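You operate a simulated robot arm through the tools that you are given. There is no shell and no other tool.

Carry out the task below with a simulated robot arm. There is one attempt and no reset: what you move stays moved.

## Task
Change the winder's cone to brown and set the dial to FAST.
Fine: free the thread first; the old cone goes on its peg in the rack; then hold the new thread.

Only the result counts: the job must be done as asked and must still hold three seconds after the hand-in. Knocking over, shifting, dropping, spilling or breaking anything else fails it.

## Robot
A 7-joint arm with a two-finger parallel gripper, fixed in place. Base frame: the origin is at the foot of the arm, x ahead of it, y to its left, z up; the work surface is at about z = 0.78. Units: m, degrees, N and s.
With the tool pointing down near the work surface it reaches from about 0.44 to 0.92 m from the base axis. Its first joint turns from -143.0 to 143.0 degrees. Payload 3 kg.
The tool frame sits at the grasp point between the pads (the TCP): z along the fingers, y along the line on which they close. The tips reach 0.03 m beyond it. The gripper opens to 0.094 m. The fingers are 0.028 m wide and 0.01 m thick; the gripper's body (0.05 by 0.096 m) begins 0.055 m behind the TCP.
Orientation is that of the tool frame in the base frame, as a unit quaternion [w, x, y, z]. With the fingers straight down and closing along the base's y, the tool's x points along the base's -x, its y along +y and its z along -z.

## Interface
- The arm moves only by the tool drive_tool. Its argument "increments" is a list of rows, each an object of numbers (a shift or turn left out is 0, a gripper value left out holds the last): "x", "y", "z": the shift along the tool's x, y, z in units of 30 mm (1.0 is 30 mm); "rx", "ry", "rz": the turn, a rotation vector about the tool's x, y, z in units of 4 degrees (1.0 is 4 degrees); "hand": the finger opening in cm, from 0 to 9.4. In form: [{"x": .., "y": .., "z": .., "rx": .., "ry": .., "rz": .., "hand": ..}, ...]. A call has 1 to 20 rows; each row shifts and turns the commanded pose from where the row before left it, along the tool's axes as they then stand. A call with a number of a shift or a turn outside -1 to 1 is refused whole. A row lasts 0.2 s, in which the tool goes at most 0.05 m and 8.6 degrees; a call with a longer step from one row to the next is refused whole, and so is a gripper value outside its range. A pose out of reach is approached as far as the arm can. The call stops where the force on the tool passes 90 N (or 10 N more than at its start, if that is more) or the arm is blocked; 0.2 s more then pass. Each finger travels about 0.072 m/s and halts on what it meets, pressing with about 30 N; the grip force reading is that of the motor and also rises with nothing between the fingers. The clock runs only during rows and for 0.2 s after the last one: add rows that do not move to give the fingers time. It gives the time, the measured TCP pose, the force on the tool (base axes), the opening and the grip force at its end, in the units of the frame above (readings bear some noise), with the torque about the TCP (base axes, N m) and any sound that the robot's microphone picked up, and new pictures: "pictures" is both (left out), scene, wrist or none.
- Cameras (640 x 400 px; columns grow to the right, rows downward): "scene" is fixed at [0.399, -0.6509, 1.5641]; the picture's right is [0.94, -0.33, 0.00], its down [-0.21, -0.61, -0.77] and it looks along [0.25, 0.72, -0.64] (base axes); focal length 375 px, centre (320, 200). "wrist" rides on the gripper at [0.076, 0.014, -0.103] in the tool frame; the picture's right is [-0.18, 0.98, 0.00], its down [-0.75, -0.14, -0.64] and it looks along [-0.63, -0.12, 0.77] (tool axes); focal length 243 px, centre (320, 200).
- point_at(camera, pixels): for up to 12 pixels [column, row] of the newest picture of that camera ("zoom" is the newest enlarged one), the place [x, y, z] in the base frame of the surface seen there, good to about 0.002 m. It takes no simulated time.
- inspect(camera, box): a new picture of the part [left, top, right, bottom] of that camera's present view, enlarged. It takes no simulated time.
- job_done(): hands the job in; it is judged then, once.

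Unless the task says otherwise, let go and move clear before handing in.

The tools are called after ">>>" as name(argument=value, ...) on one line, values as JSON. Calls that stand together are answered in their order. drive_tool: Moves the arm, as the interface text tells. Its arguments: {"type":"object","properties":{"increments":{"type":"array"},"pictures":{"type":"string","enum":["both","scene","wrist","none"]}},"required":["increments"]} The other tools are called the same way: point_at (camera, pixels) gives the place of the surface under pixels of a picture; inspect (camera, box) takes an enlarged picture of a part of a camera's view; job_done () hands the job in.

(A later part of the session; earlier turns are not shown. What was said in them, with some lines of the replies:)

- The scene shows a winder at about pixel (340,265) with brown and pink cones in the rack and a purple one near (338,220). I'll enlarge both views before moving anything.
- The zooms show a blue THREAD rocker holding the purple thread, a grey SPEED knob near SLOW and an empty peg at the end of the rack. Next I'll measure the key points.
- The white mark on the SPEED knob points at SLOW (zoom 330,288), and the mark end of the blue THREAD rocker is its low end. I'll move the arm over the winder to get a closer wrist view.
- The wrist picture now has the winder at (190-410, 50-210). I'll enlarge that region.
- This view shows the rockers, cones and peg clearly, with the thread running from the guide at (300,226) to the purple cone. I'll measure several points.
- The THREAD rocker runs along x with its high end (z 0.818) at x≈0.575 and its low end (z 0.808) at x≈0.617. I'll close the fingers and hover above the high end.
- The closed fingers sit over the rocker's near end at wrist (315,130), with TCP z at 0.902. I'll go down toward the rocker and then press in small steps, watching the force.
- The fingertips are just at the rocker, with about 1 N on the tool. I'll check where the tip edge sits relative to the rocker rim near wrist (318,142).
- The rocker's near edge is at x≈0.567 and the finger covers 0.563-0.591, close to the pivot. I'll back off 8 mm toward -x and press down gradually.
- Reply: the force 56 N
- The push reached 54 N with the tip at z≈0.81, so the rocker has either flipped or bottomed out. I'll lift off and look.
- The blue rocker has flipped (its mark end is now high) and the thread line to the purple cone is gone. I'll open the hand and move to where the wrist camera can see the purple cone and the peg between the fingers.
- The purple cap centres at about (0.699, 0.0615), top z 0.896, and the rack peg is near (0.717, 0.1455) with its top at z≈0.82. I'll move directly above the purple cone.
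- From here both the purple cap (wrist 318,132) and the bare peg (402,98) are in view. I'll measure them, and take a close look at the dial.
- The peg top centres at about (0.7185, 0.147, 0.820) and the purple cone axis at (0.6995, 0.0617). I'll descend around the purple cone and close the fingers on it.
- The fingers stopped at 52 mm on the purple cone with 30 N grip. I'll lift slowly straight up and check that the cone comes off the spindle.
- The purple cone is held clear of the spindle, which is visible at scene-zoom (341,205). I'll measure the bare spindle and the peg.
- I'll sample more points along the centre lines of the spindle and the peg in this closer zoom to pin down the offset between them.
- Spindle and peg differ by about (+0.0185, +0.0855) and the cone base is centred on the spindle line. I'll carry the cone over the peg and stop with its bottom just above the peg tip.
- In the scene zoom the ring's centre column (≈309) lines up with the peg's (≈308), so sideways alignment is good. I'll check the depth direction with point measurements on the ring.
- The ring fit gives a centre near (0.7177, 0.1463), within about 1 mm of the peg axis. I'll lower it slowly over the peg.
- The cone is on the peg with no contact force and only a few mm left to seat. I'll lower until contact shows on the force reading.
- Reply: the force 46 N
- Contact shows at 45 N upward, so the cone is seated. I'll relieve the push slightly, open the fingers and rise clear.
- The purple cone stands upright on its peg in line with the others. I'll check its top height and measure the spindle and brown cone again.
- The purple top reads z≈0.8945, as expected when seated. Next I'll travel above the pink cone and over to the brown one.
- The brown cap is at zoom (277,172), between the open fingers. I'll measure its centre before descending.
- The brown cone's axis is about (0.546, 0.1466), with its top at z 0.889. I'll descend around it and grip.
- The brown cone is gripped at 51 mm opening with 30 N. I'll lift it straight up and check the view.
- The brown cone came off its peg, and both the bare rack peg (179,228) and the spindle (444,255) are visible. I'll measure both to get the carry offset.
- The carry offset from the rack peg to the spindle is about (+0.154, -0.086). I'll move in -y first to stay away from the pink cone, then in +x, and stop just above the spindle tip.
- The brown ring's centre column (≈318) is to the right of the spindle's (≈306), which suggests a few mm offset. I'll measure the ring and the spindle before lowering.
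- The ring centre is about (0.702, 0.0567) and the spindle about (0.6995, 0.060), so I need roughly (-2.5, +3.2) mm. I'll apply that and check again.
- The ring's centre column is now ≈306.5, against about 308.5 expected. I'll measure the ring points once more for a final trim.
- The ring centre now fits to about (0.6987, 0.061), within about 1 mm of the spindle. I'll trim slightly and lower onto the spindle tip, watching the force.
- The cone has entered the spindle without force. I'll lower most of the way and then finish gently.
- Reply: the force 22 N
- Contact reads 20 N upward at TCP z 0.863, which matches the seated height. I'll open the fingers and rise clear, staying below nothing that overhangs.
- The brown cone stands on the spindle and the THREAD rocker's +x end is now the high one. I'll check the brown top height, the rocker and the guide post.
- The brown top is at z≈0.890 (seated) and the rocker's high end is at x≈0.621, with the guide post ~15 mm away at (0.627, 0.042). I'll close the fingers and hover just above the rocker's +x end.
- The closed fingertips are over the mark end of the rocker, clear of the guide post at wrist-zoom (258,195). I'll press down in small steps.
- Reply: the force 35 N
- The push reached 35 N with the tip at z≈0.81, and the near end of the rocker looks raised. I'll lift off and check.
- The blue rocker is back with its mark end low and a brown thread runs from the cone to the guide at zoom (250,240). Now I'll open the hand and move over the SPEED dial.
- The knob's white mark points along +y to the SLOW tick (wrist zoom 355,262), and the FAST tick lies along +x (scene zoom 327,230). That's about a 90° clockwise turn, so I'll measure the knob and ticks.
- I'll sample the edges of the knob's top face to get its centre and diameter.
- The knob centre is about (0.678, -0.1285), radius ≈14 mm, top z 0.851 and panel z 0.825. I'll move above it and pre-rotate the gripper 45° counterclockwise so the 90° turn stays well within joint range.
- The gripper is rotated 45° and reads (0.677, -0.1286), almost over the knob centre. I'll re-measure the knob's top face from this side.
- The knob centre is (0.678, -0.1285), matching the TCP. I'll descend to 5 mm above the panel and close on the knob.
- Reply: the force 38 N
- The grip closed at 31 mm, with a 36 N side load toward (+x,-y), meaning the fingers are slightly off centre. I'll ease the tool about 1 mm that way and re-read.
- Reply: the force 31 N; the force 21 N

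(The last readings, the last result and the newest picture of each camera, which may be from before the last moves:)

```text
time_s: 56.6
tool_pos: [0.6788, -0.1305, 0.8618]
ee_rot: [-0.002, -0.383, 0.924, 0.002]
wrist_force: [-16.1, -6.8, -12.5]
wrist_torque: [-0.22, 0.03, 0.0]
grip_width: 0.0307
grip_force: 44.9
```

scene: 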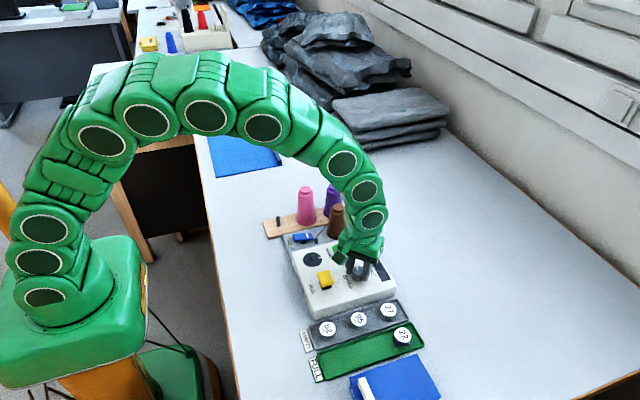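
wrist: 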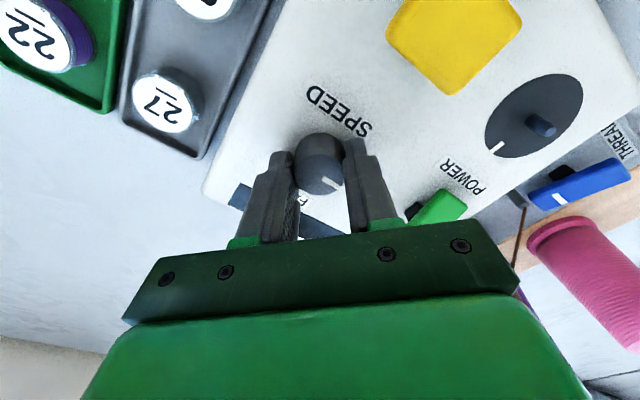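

The side load is down to about 6 N along the closing line. I'll turn the first 40° clockwise and check forces and the mark.

>>> drive_tool(increments=[{"rz": 1}, {"rz": 1}, {"rz": 1}, {"rz": 1}, {"rz": 1}, {"rz": 1}, {"rz": 1}, {"rz": 1}, {"rz": 1}, {"rz": 1}, {}], pictures="both")

>>> inspect(camera="wrist", box=[260, 90, 400, 220])

```text
time_s: 59.0
tool_pos: [0.6807, -0.1287, 0.8623]
ee_rot: [-0.001, -0.044, 0.999, 0.001]
wrist_force: [-23.0, 34.9, -26.8]
wrist_torque: [0.47, 0.34, -0.03]
grip_width: 0.0305
grip_force: 44.7
```

scene: 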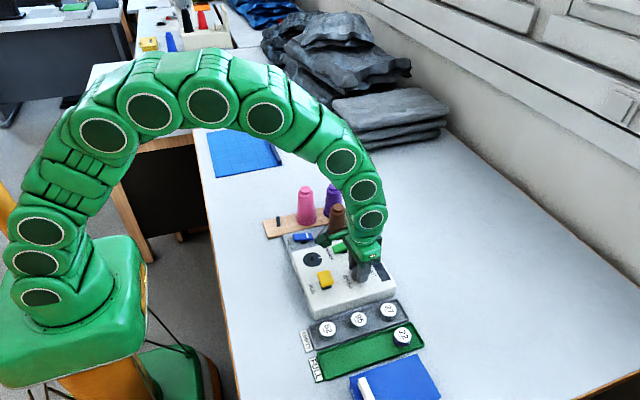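
wrist: 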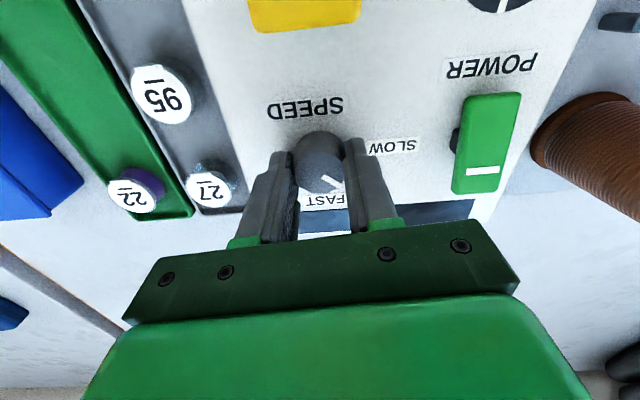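

```text
3.08 times, centred on (330, 155) of wrist
```

zoom: 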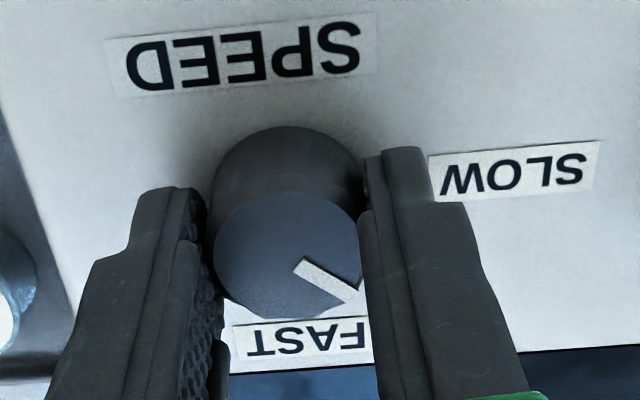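

The knob turned with the fingers (mark now diagonal at zoom 330,282), with side forces of (-23, 35, -27) N. I'll trim the position slightly to relax them, then continue turning.

>>> drive_tool(increments=[{"x": 0.03, "y": 0.04, "z": 0.02}, {}], pictures="none")

```text
time_s: 59.6
tool_pos: [0.6796, -0.1293, 0.8625]
ee_rot: [0.002, -0.043, 0.999, -0.001]
wrist_force: [0.6, 19.3, -2.9]
wrist_torque: [0.44, -0.06, -0.04]
grip_width: 0.0309
grip_force: 44.5
```

The forces have dropped to about 19 N. I'll trim a bit more and continue the turn.

>>> drive_tool(increments=[{"y": 0.03}, {"rz": 1}, {"rz": 1}, {"rz": 1}, {"rz": 1}, {"rz": 1}, {"rz": 1}, {}], pictures="wrist")

>>> inspect(camera="wrist", box=[260, 90, 400, 220])

```text
time_s: 61.4
tool_pos: [0.6793, -0.1287, 0.8621]
ee_rot: [0.0, 0.167, 0.986, 0.0]
wrist_force: [17.3, -27.3, 23.7]
wrist_torque: [-0.68, -0.36, 0.0]
grip_width: 0.0308
grip_force: 45.2
```

wrist: 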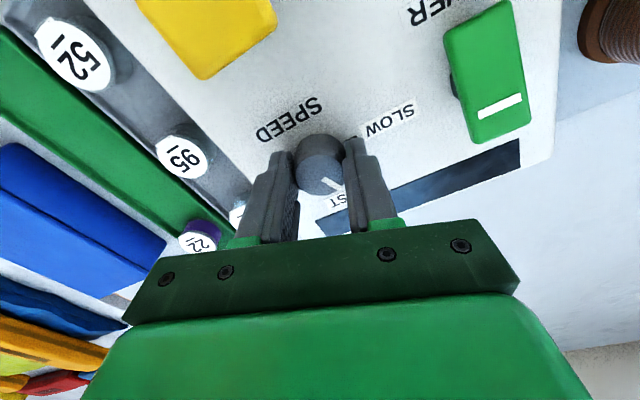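

```text
3.08 times, centred on (330, 155) of wrist
```

zoom: 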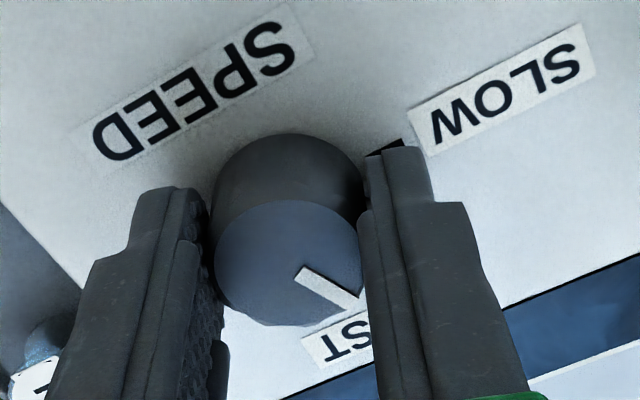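

The turn continues with the knob following the fingers, and small reversed side forces (17, -27, 24) N. I'll trim again and turn the remaining 26°.

>>> drive_tool(increments=[{"x": -0.025, "y": -0.02, "z": -0.025}, {}, {"rz": 1}, {"rz": 1}, {"rz": 1}, {"rz": 1}, {}], pictures="wrist")

```text
time_s: 63.0
tool_pos: [0.6788, -0.1279, 0.8613]
ee_rot: [-0.001, 0.301, 0.954, 0.0]
wrist_force: [1.0, 7.4, -6.2]
wrist_torque: [-0.11, -0.35, 0.02]
grip_width: 0.031
grip_force: 44.4
```

wrist: 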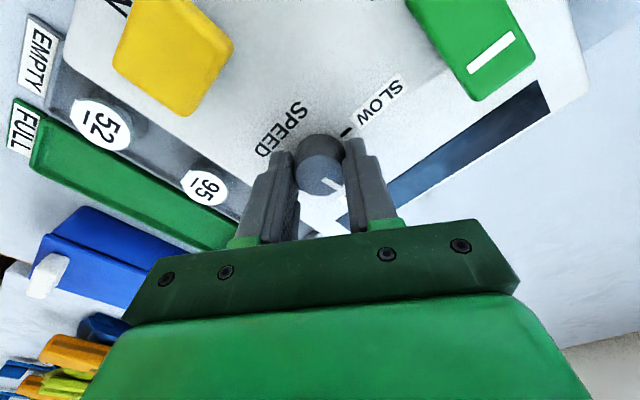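

The forces are small now and 80° is done. I'll turn the last 10° and look at the mark.

>>> drive_tool(increments=[{"rz": 1}, {"rz": 1}, {"rz": 0.5}, {}, {}], pictures="both")

>>> inspect(camera="wrist", box=[270, 120, 380, 220])

>>> inspect(camera="scene", box=[330, 240, 400, 300])

```text
time_s: 64.2
tool_pos: [0.6787, -0.1288, 0.8609]
ee_rot: [-0.001, 0.383, 0.924, 0.0]
wrist_force: [-9.5, 34.0, 4.9]
wrist_torque: [0.9, 0.39, 0.06]
grip_width: 0.0308
grip_force: 45.3
```

scene: 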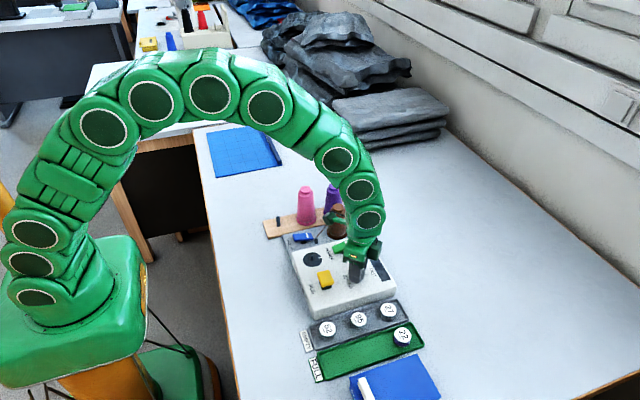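
wrist: 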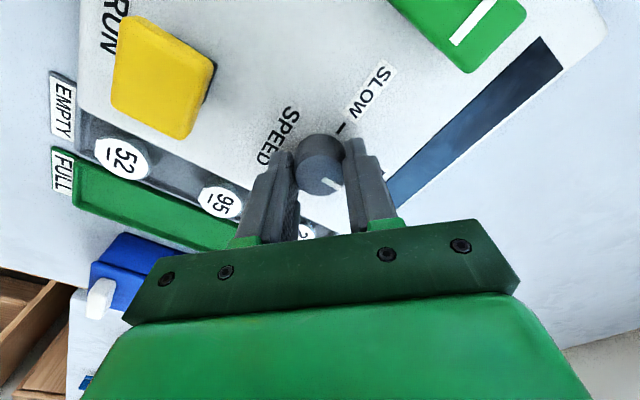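

```text
4.00 times, centred on (325, 170) of wrist
```

zoom: 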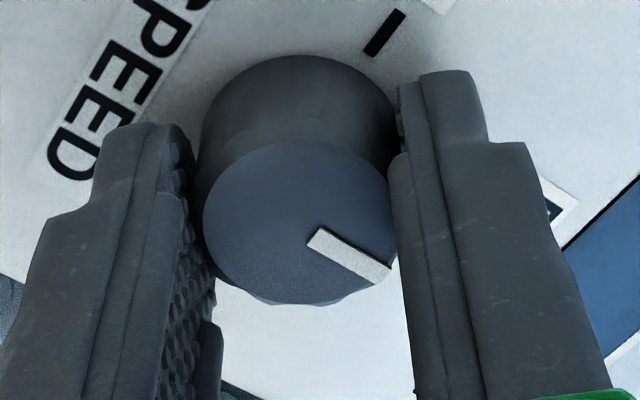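

```text
6.67 times, centred on (365, 270) of scene
```

zoom: 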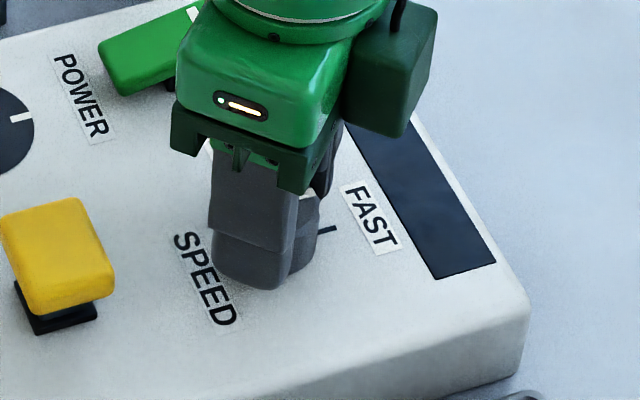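

The mark looks to have followed the full turn. I'll relax the side load, then measure the mark's direction and the FAST tick.

>>> drive_tool(increments=[{"x": 0.03, "y": 0.015}, {}, {}], pictures="both")

>>> inspect(camera="wrist", box=[270, 120, 380, 220])

>>> point_at(camera="zoom", pixels=[[318, 240], [345, 256], [372, 272], [296, 222], [280, 150], [210, 215], [384, 215], [290, 290], [372, 45], [395, 20]])

```text
time_s: 65.0
tool_pos: [0.6781, -0.1286, 0.8615]
ee_rot: [-0.002, 0.383, 0.924, -0.001]
wrist_force: [-12.1, 19.1, -13.5]
wrist_torque: [0.41, 0.0, 0.05]
grip_width: 0.0309
grip_force: 45.0
```

scene: 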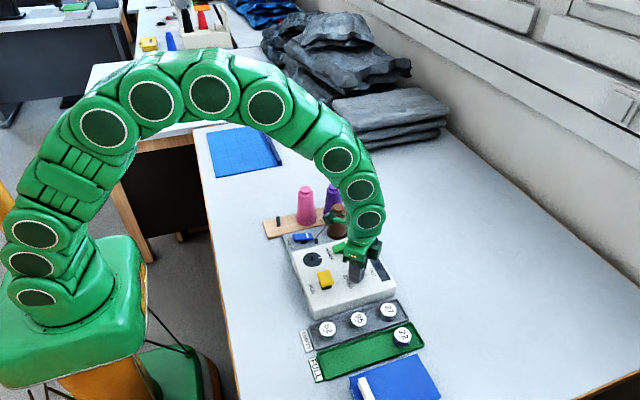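
wrist: 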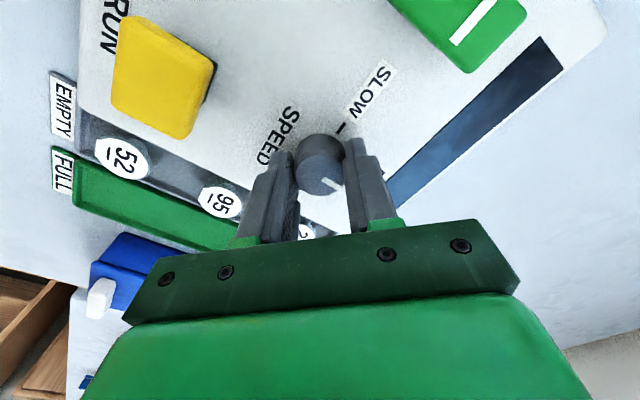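

```text
4.00 times, centred on (325, 170) of wrist
```

zoom: 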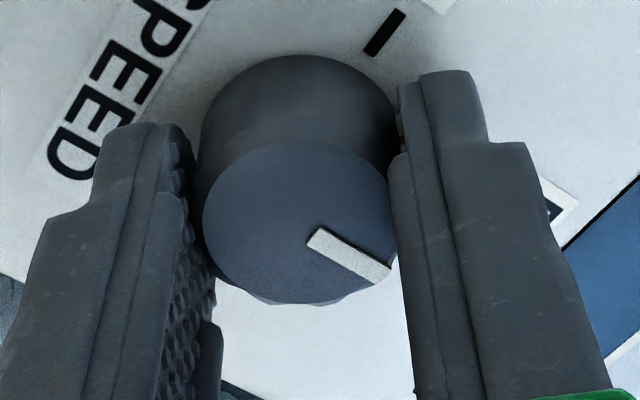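

```text
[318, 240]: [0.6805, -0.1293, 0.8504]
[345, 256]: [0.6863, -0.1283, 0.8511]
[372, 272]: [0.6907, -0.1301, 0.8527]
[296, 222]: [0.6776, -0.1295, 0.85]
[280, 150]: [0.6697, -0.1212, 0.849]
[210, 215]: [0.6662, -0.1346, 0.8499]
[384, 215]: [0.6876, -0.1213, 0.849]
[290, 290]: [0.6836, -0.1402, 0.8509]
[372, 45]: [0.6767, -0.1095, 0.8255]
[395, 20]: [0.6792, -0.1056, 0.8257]
```

The mark runs from (0.6805,-0.129) to (0.691,-0.130), pointing +x at the FAST tick. I'll relax the remaining side load, open the fingers and rise.

>>> drive_tool(increments=[{"x": 0.025, "y": 0.005, "z": 0.01}, {}, {"hand": 3.6}, {"hand": 4.5}, {"hand": 6}, {}, {"z": -0.3}, {"z": -0.6}, {"z": -0.8}, {"z": -0.8}, {"z": -0.8}, {}], pictures="both")

>>> inspect(camera="wrist", box=[270, 70, 380, 170])

>>> inspect(camera="scene", box=[330, 240, 400, 300])

```text
time_s: 67.6
tool_pos: [0.6776, -0.1293, 0.9605]
ee_rot: [0.0, 0.382, 0.924, 0.0]
wrist_force: [0.3, 0.3, -0.2]
wrist_torque: [0.04, 0.01, 0.03]
grip_width: 0.0601
grip_force: 0.1
```

scene: 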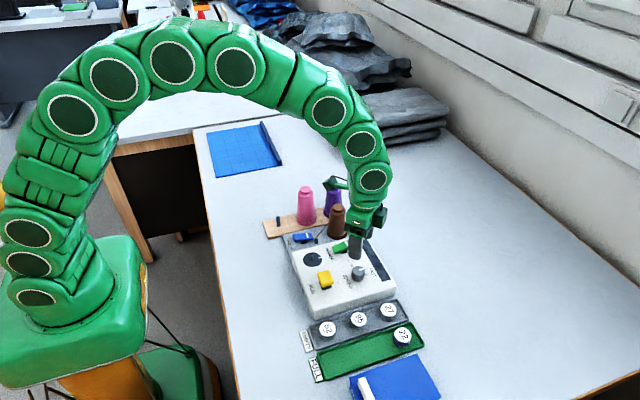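
wrist: 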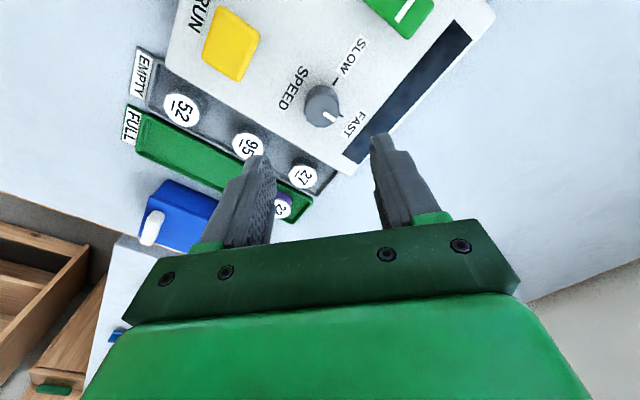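

```text
4.00 times, centred on (325, 120) of wrist
```

zoom: 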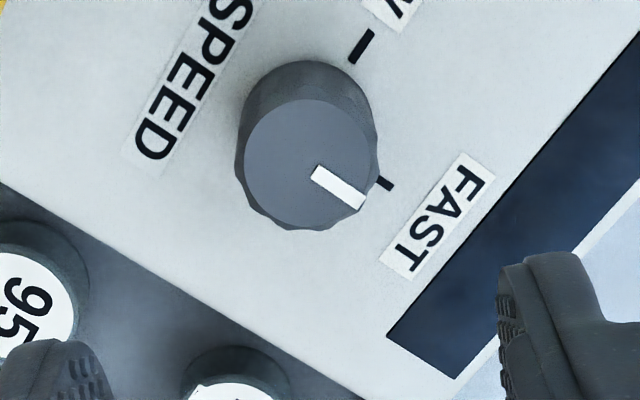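

```text
6.67 times, centred on (365, 270) of scene
```

zoom: 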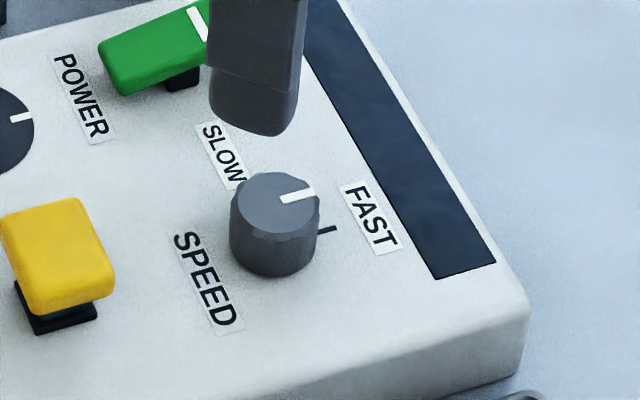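

The mark is at zoom (338,187) and the FAST tick at (385,184). I'll measure both to confirm the angle.

>>> point_at(camera="zoom", pixels=[[286, 198], [298, 195], [310, 192], [274, 205], [320, 231], [328, 230], [335, 229], [245, 212], [275, 176], [275, 232]])

>>> inspect(camera="wrist", box=[290, 70, 360, 140])

```text
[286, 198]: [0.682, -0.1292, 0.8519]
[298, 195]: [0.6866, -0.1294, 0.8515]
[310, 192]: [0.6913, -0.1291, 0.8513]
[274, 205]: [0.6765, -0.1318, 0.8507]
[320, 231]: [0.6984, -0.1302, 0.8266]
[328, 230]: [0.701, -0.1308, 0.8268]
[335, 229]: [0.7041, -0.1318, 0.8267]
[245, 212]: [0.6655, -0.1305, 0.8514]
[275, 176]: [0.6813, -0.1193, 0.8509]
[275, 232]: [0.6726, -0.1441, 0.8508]
```

```text
5.71 times, centred on (325, 105) of wrist
```

zoom: 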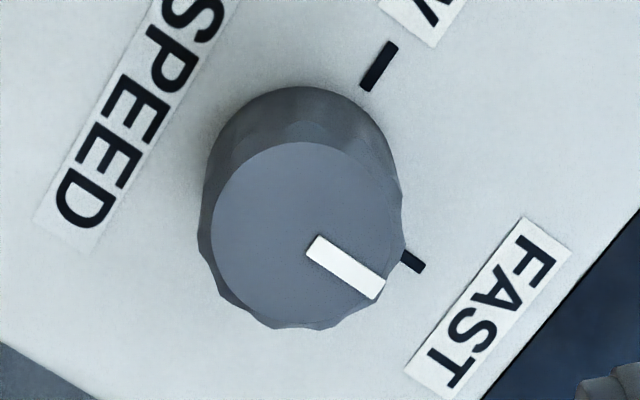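

>>> point_at(camera="zoom", pixels=[[315, 245], [330, 254], [345, 264], [360, 274], [376, 287], [405, 258], [412, 262], [420, 267], [370, 82], [392, 48]])

>>> point_at(camera="zoom", pixels=[[315, 245], [330, 254], [345, 264], [360, 274], [376, 287], [405, 258], [412, 262], [420, 267], [218, 235], [398, 225], [300, 148], [300, 322]])

```text
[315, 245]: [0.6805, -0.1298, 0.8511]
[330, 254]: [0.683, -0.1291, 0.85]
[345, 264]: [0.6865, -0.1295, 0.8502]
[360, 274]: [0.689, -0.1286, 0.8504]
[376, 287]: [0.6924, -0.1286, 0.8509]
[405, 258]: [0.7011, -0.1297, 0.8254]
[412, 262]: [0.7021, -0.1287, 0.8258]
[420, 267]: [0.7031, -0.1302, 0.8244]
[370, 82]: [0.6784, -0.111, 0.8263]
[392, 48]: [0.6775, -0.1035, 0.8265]
```

```text
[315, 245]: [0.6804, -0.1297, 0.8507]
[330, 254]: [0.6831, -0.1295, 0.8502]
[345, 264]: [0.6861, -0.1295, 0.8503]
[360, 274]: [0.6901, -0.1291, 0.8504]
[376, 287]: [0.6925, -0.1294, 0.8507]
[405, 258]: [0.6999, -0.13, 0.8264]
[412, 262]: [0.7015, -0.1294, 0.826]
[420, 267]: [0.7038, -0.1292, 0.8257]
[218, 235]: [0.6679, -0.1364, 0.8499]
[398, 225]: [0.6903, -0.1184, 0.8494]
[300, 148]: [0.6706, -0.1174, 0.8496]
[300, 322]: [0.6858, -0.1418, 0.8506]
```

The mark lies along y≈-0.1294 pointing +x, in line with the FAST tick at y≈-0.1297. I'll rise clear and take a final look at everything.

>>> drive_tool(increments=[{"z": -1}, {"z": -1}, {"z": -1}, {"z": -1}, {"z": -1}, {"x": 0.8}, {"x": 0.8}, {"x": 0.8}, {"x": 0.8}, {}, {}], pictures="both")

>>> inspect(camera="scene", box=[250, 170, 410, 300])

>>> inspect(camera="scene", box=[290, 280, 450, 400])

```text
time_s: 70.0
tool_pos: [0.6102, -0.0575, 1.1081]
ee_rot: [0.0, 0.383, 0.924, 0.0]
wrist_force: [0.8, 0.2, 0.0]
wrist_torque: [0.04, 0.01, -0.01]
grip_width: 0.0599
grip_force: 0.0
```

scene: 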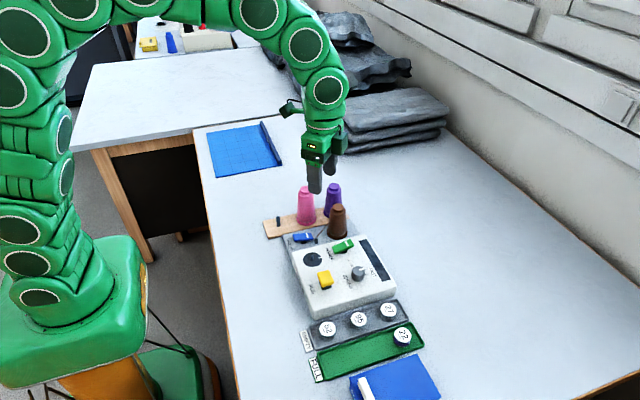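
wrist: 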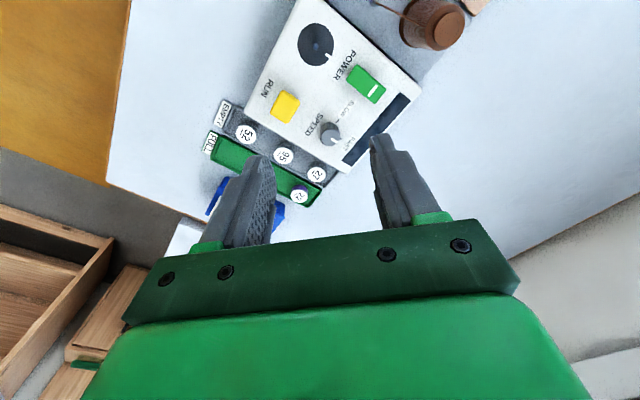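

```text
3.08 times, centred on (330, 235) of scene
```

zoom: 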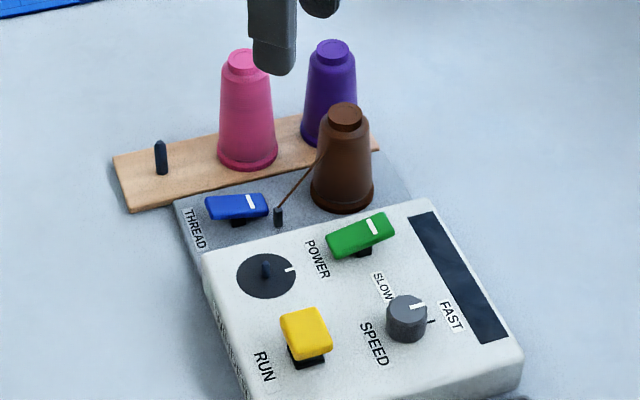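

```text
3.33 times, centred on (370, 340) of scene
```

zoom: 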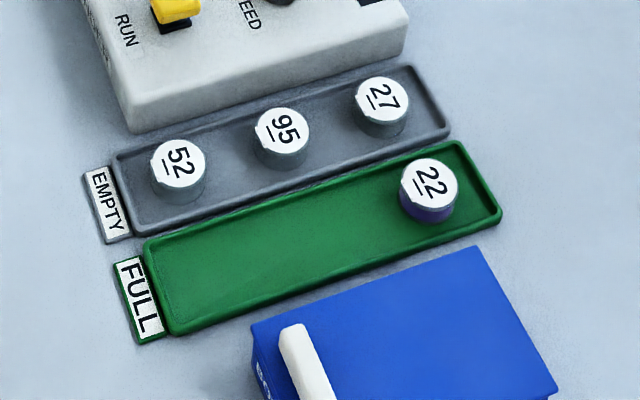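

The final view matches the request. The brown cone is on the winder with its thread held at the guide (zoom 278,215), the purple cone is on its rack peg, the dial mark is at FAST, and nothing else has moved. The arm is clear, so I'm handing in.

>>> job_done()

```text
The job is handed in.
```

The winder now has the brown cone on its spindle and the SPEED dial is set to FAST.

- **Old thread:** I flipped the THREAD rocker first, and the purple thread came free of the guide.
- **Old cone:** the purple cone is seated on the empty peg at the far end of the rack.
- **New thread:** I flipped the THREAD rocker back, and the brown thread now runs from the cone to the guide.
- **Dial:** I turned it about 90° clockwise, and its white mark lines up with the FAST tick.

In the last pictures the POWER and RUN switches, the pink cone and the bobbins all look as they did at the start. The arm was open and clear when I handed in. The hand-in was accepted, but no result came back.
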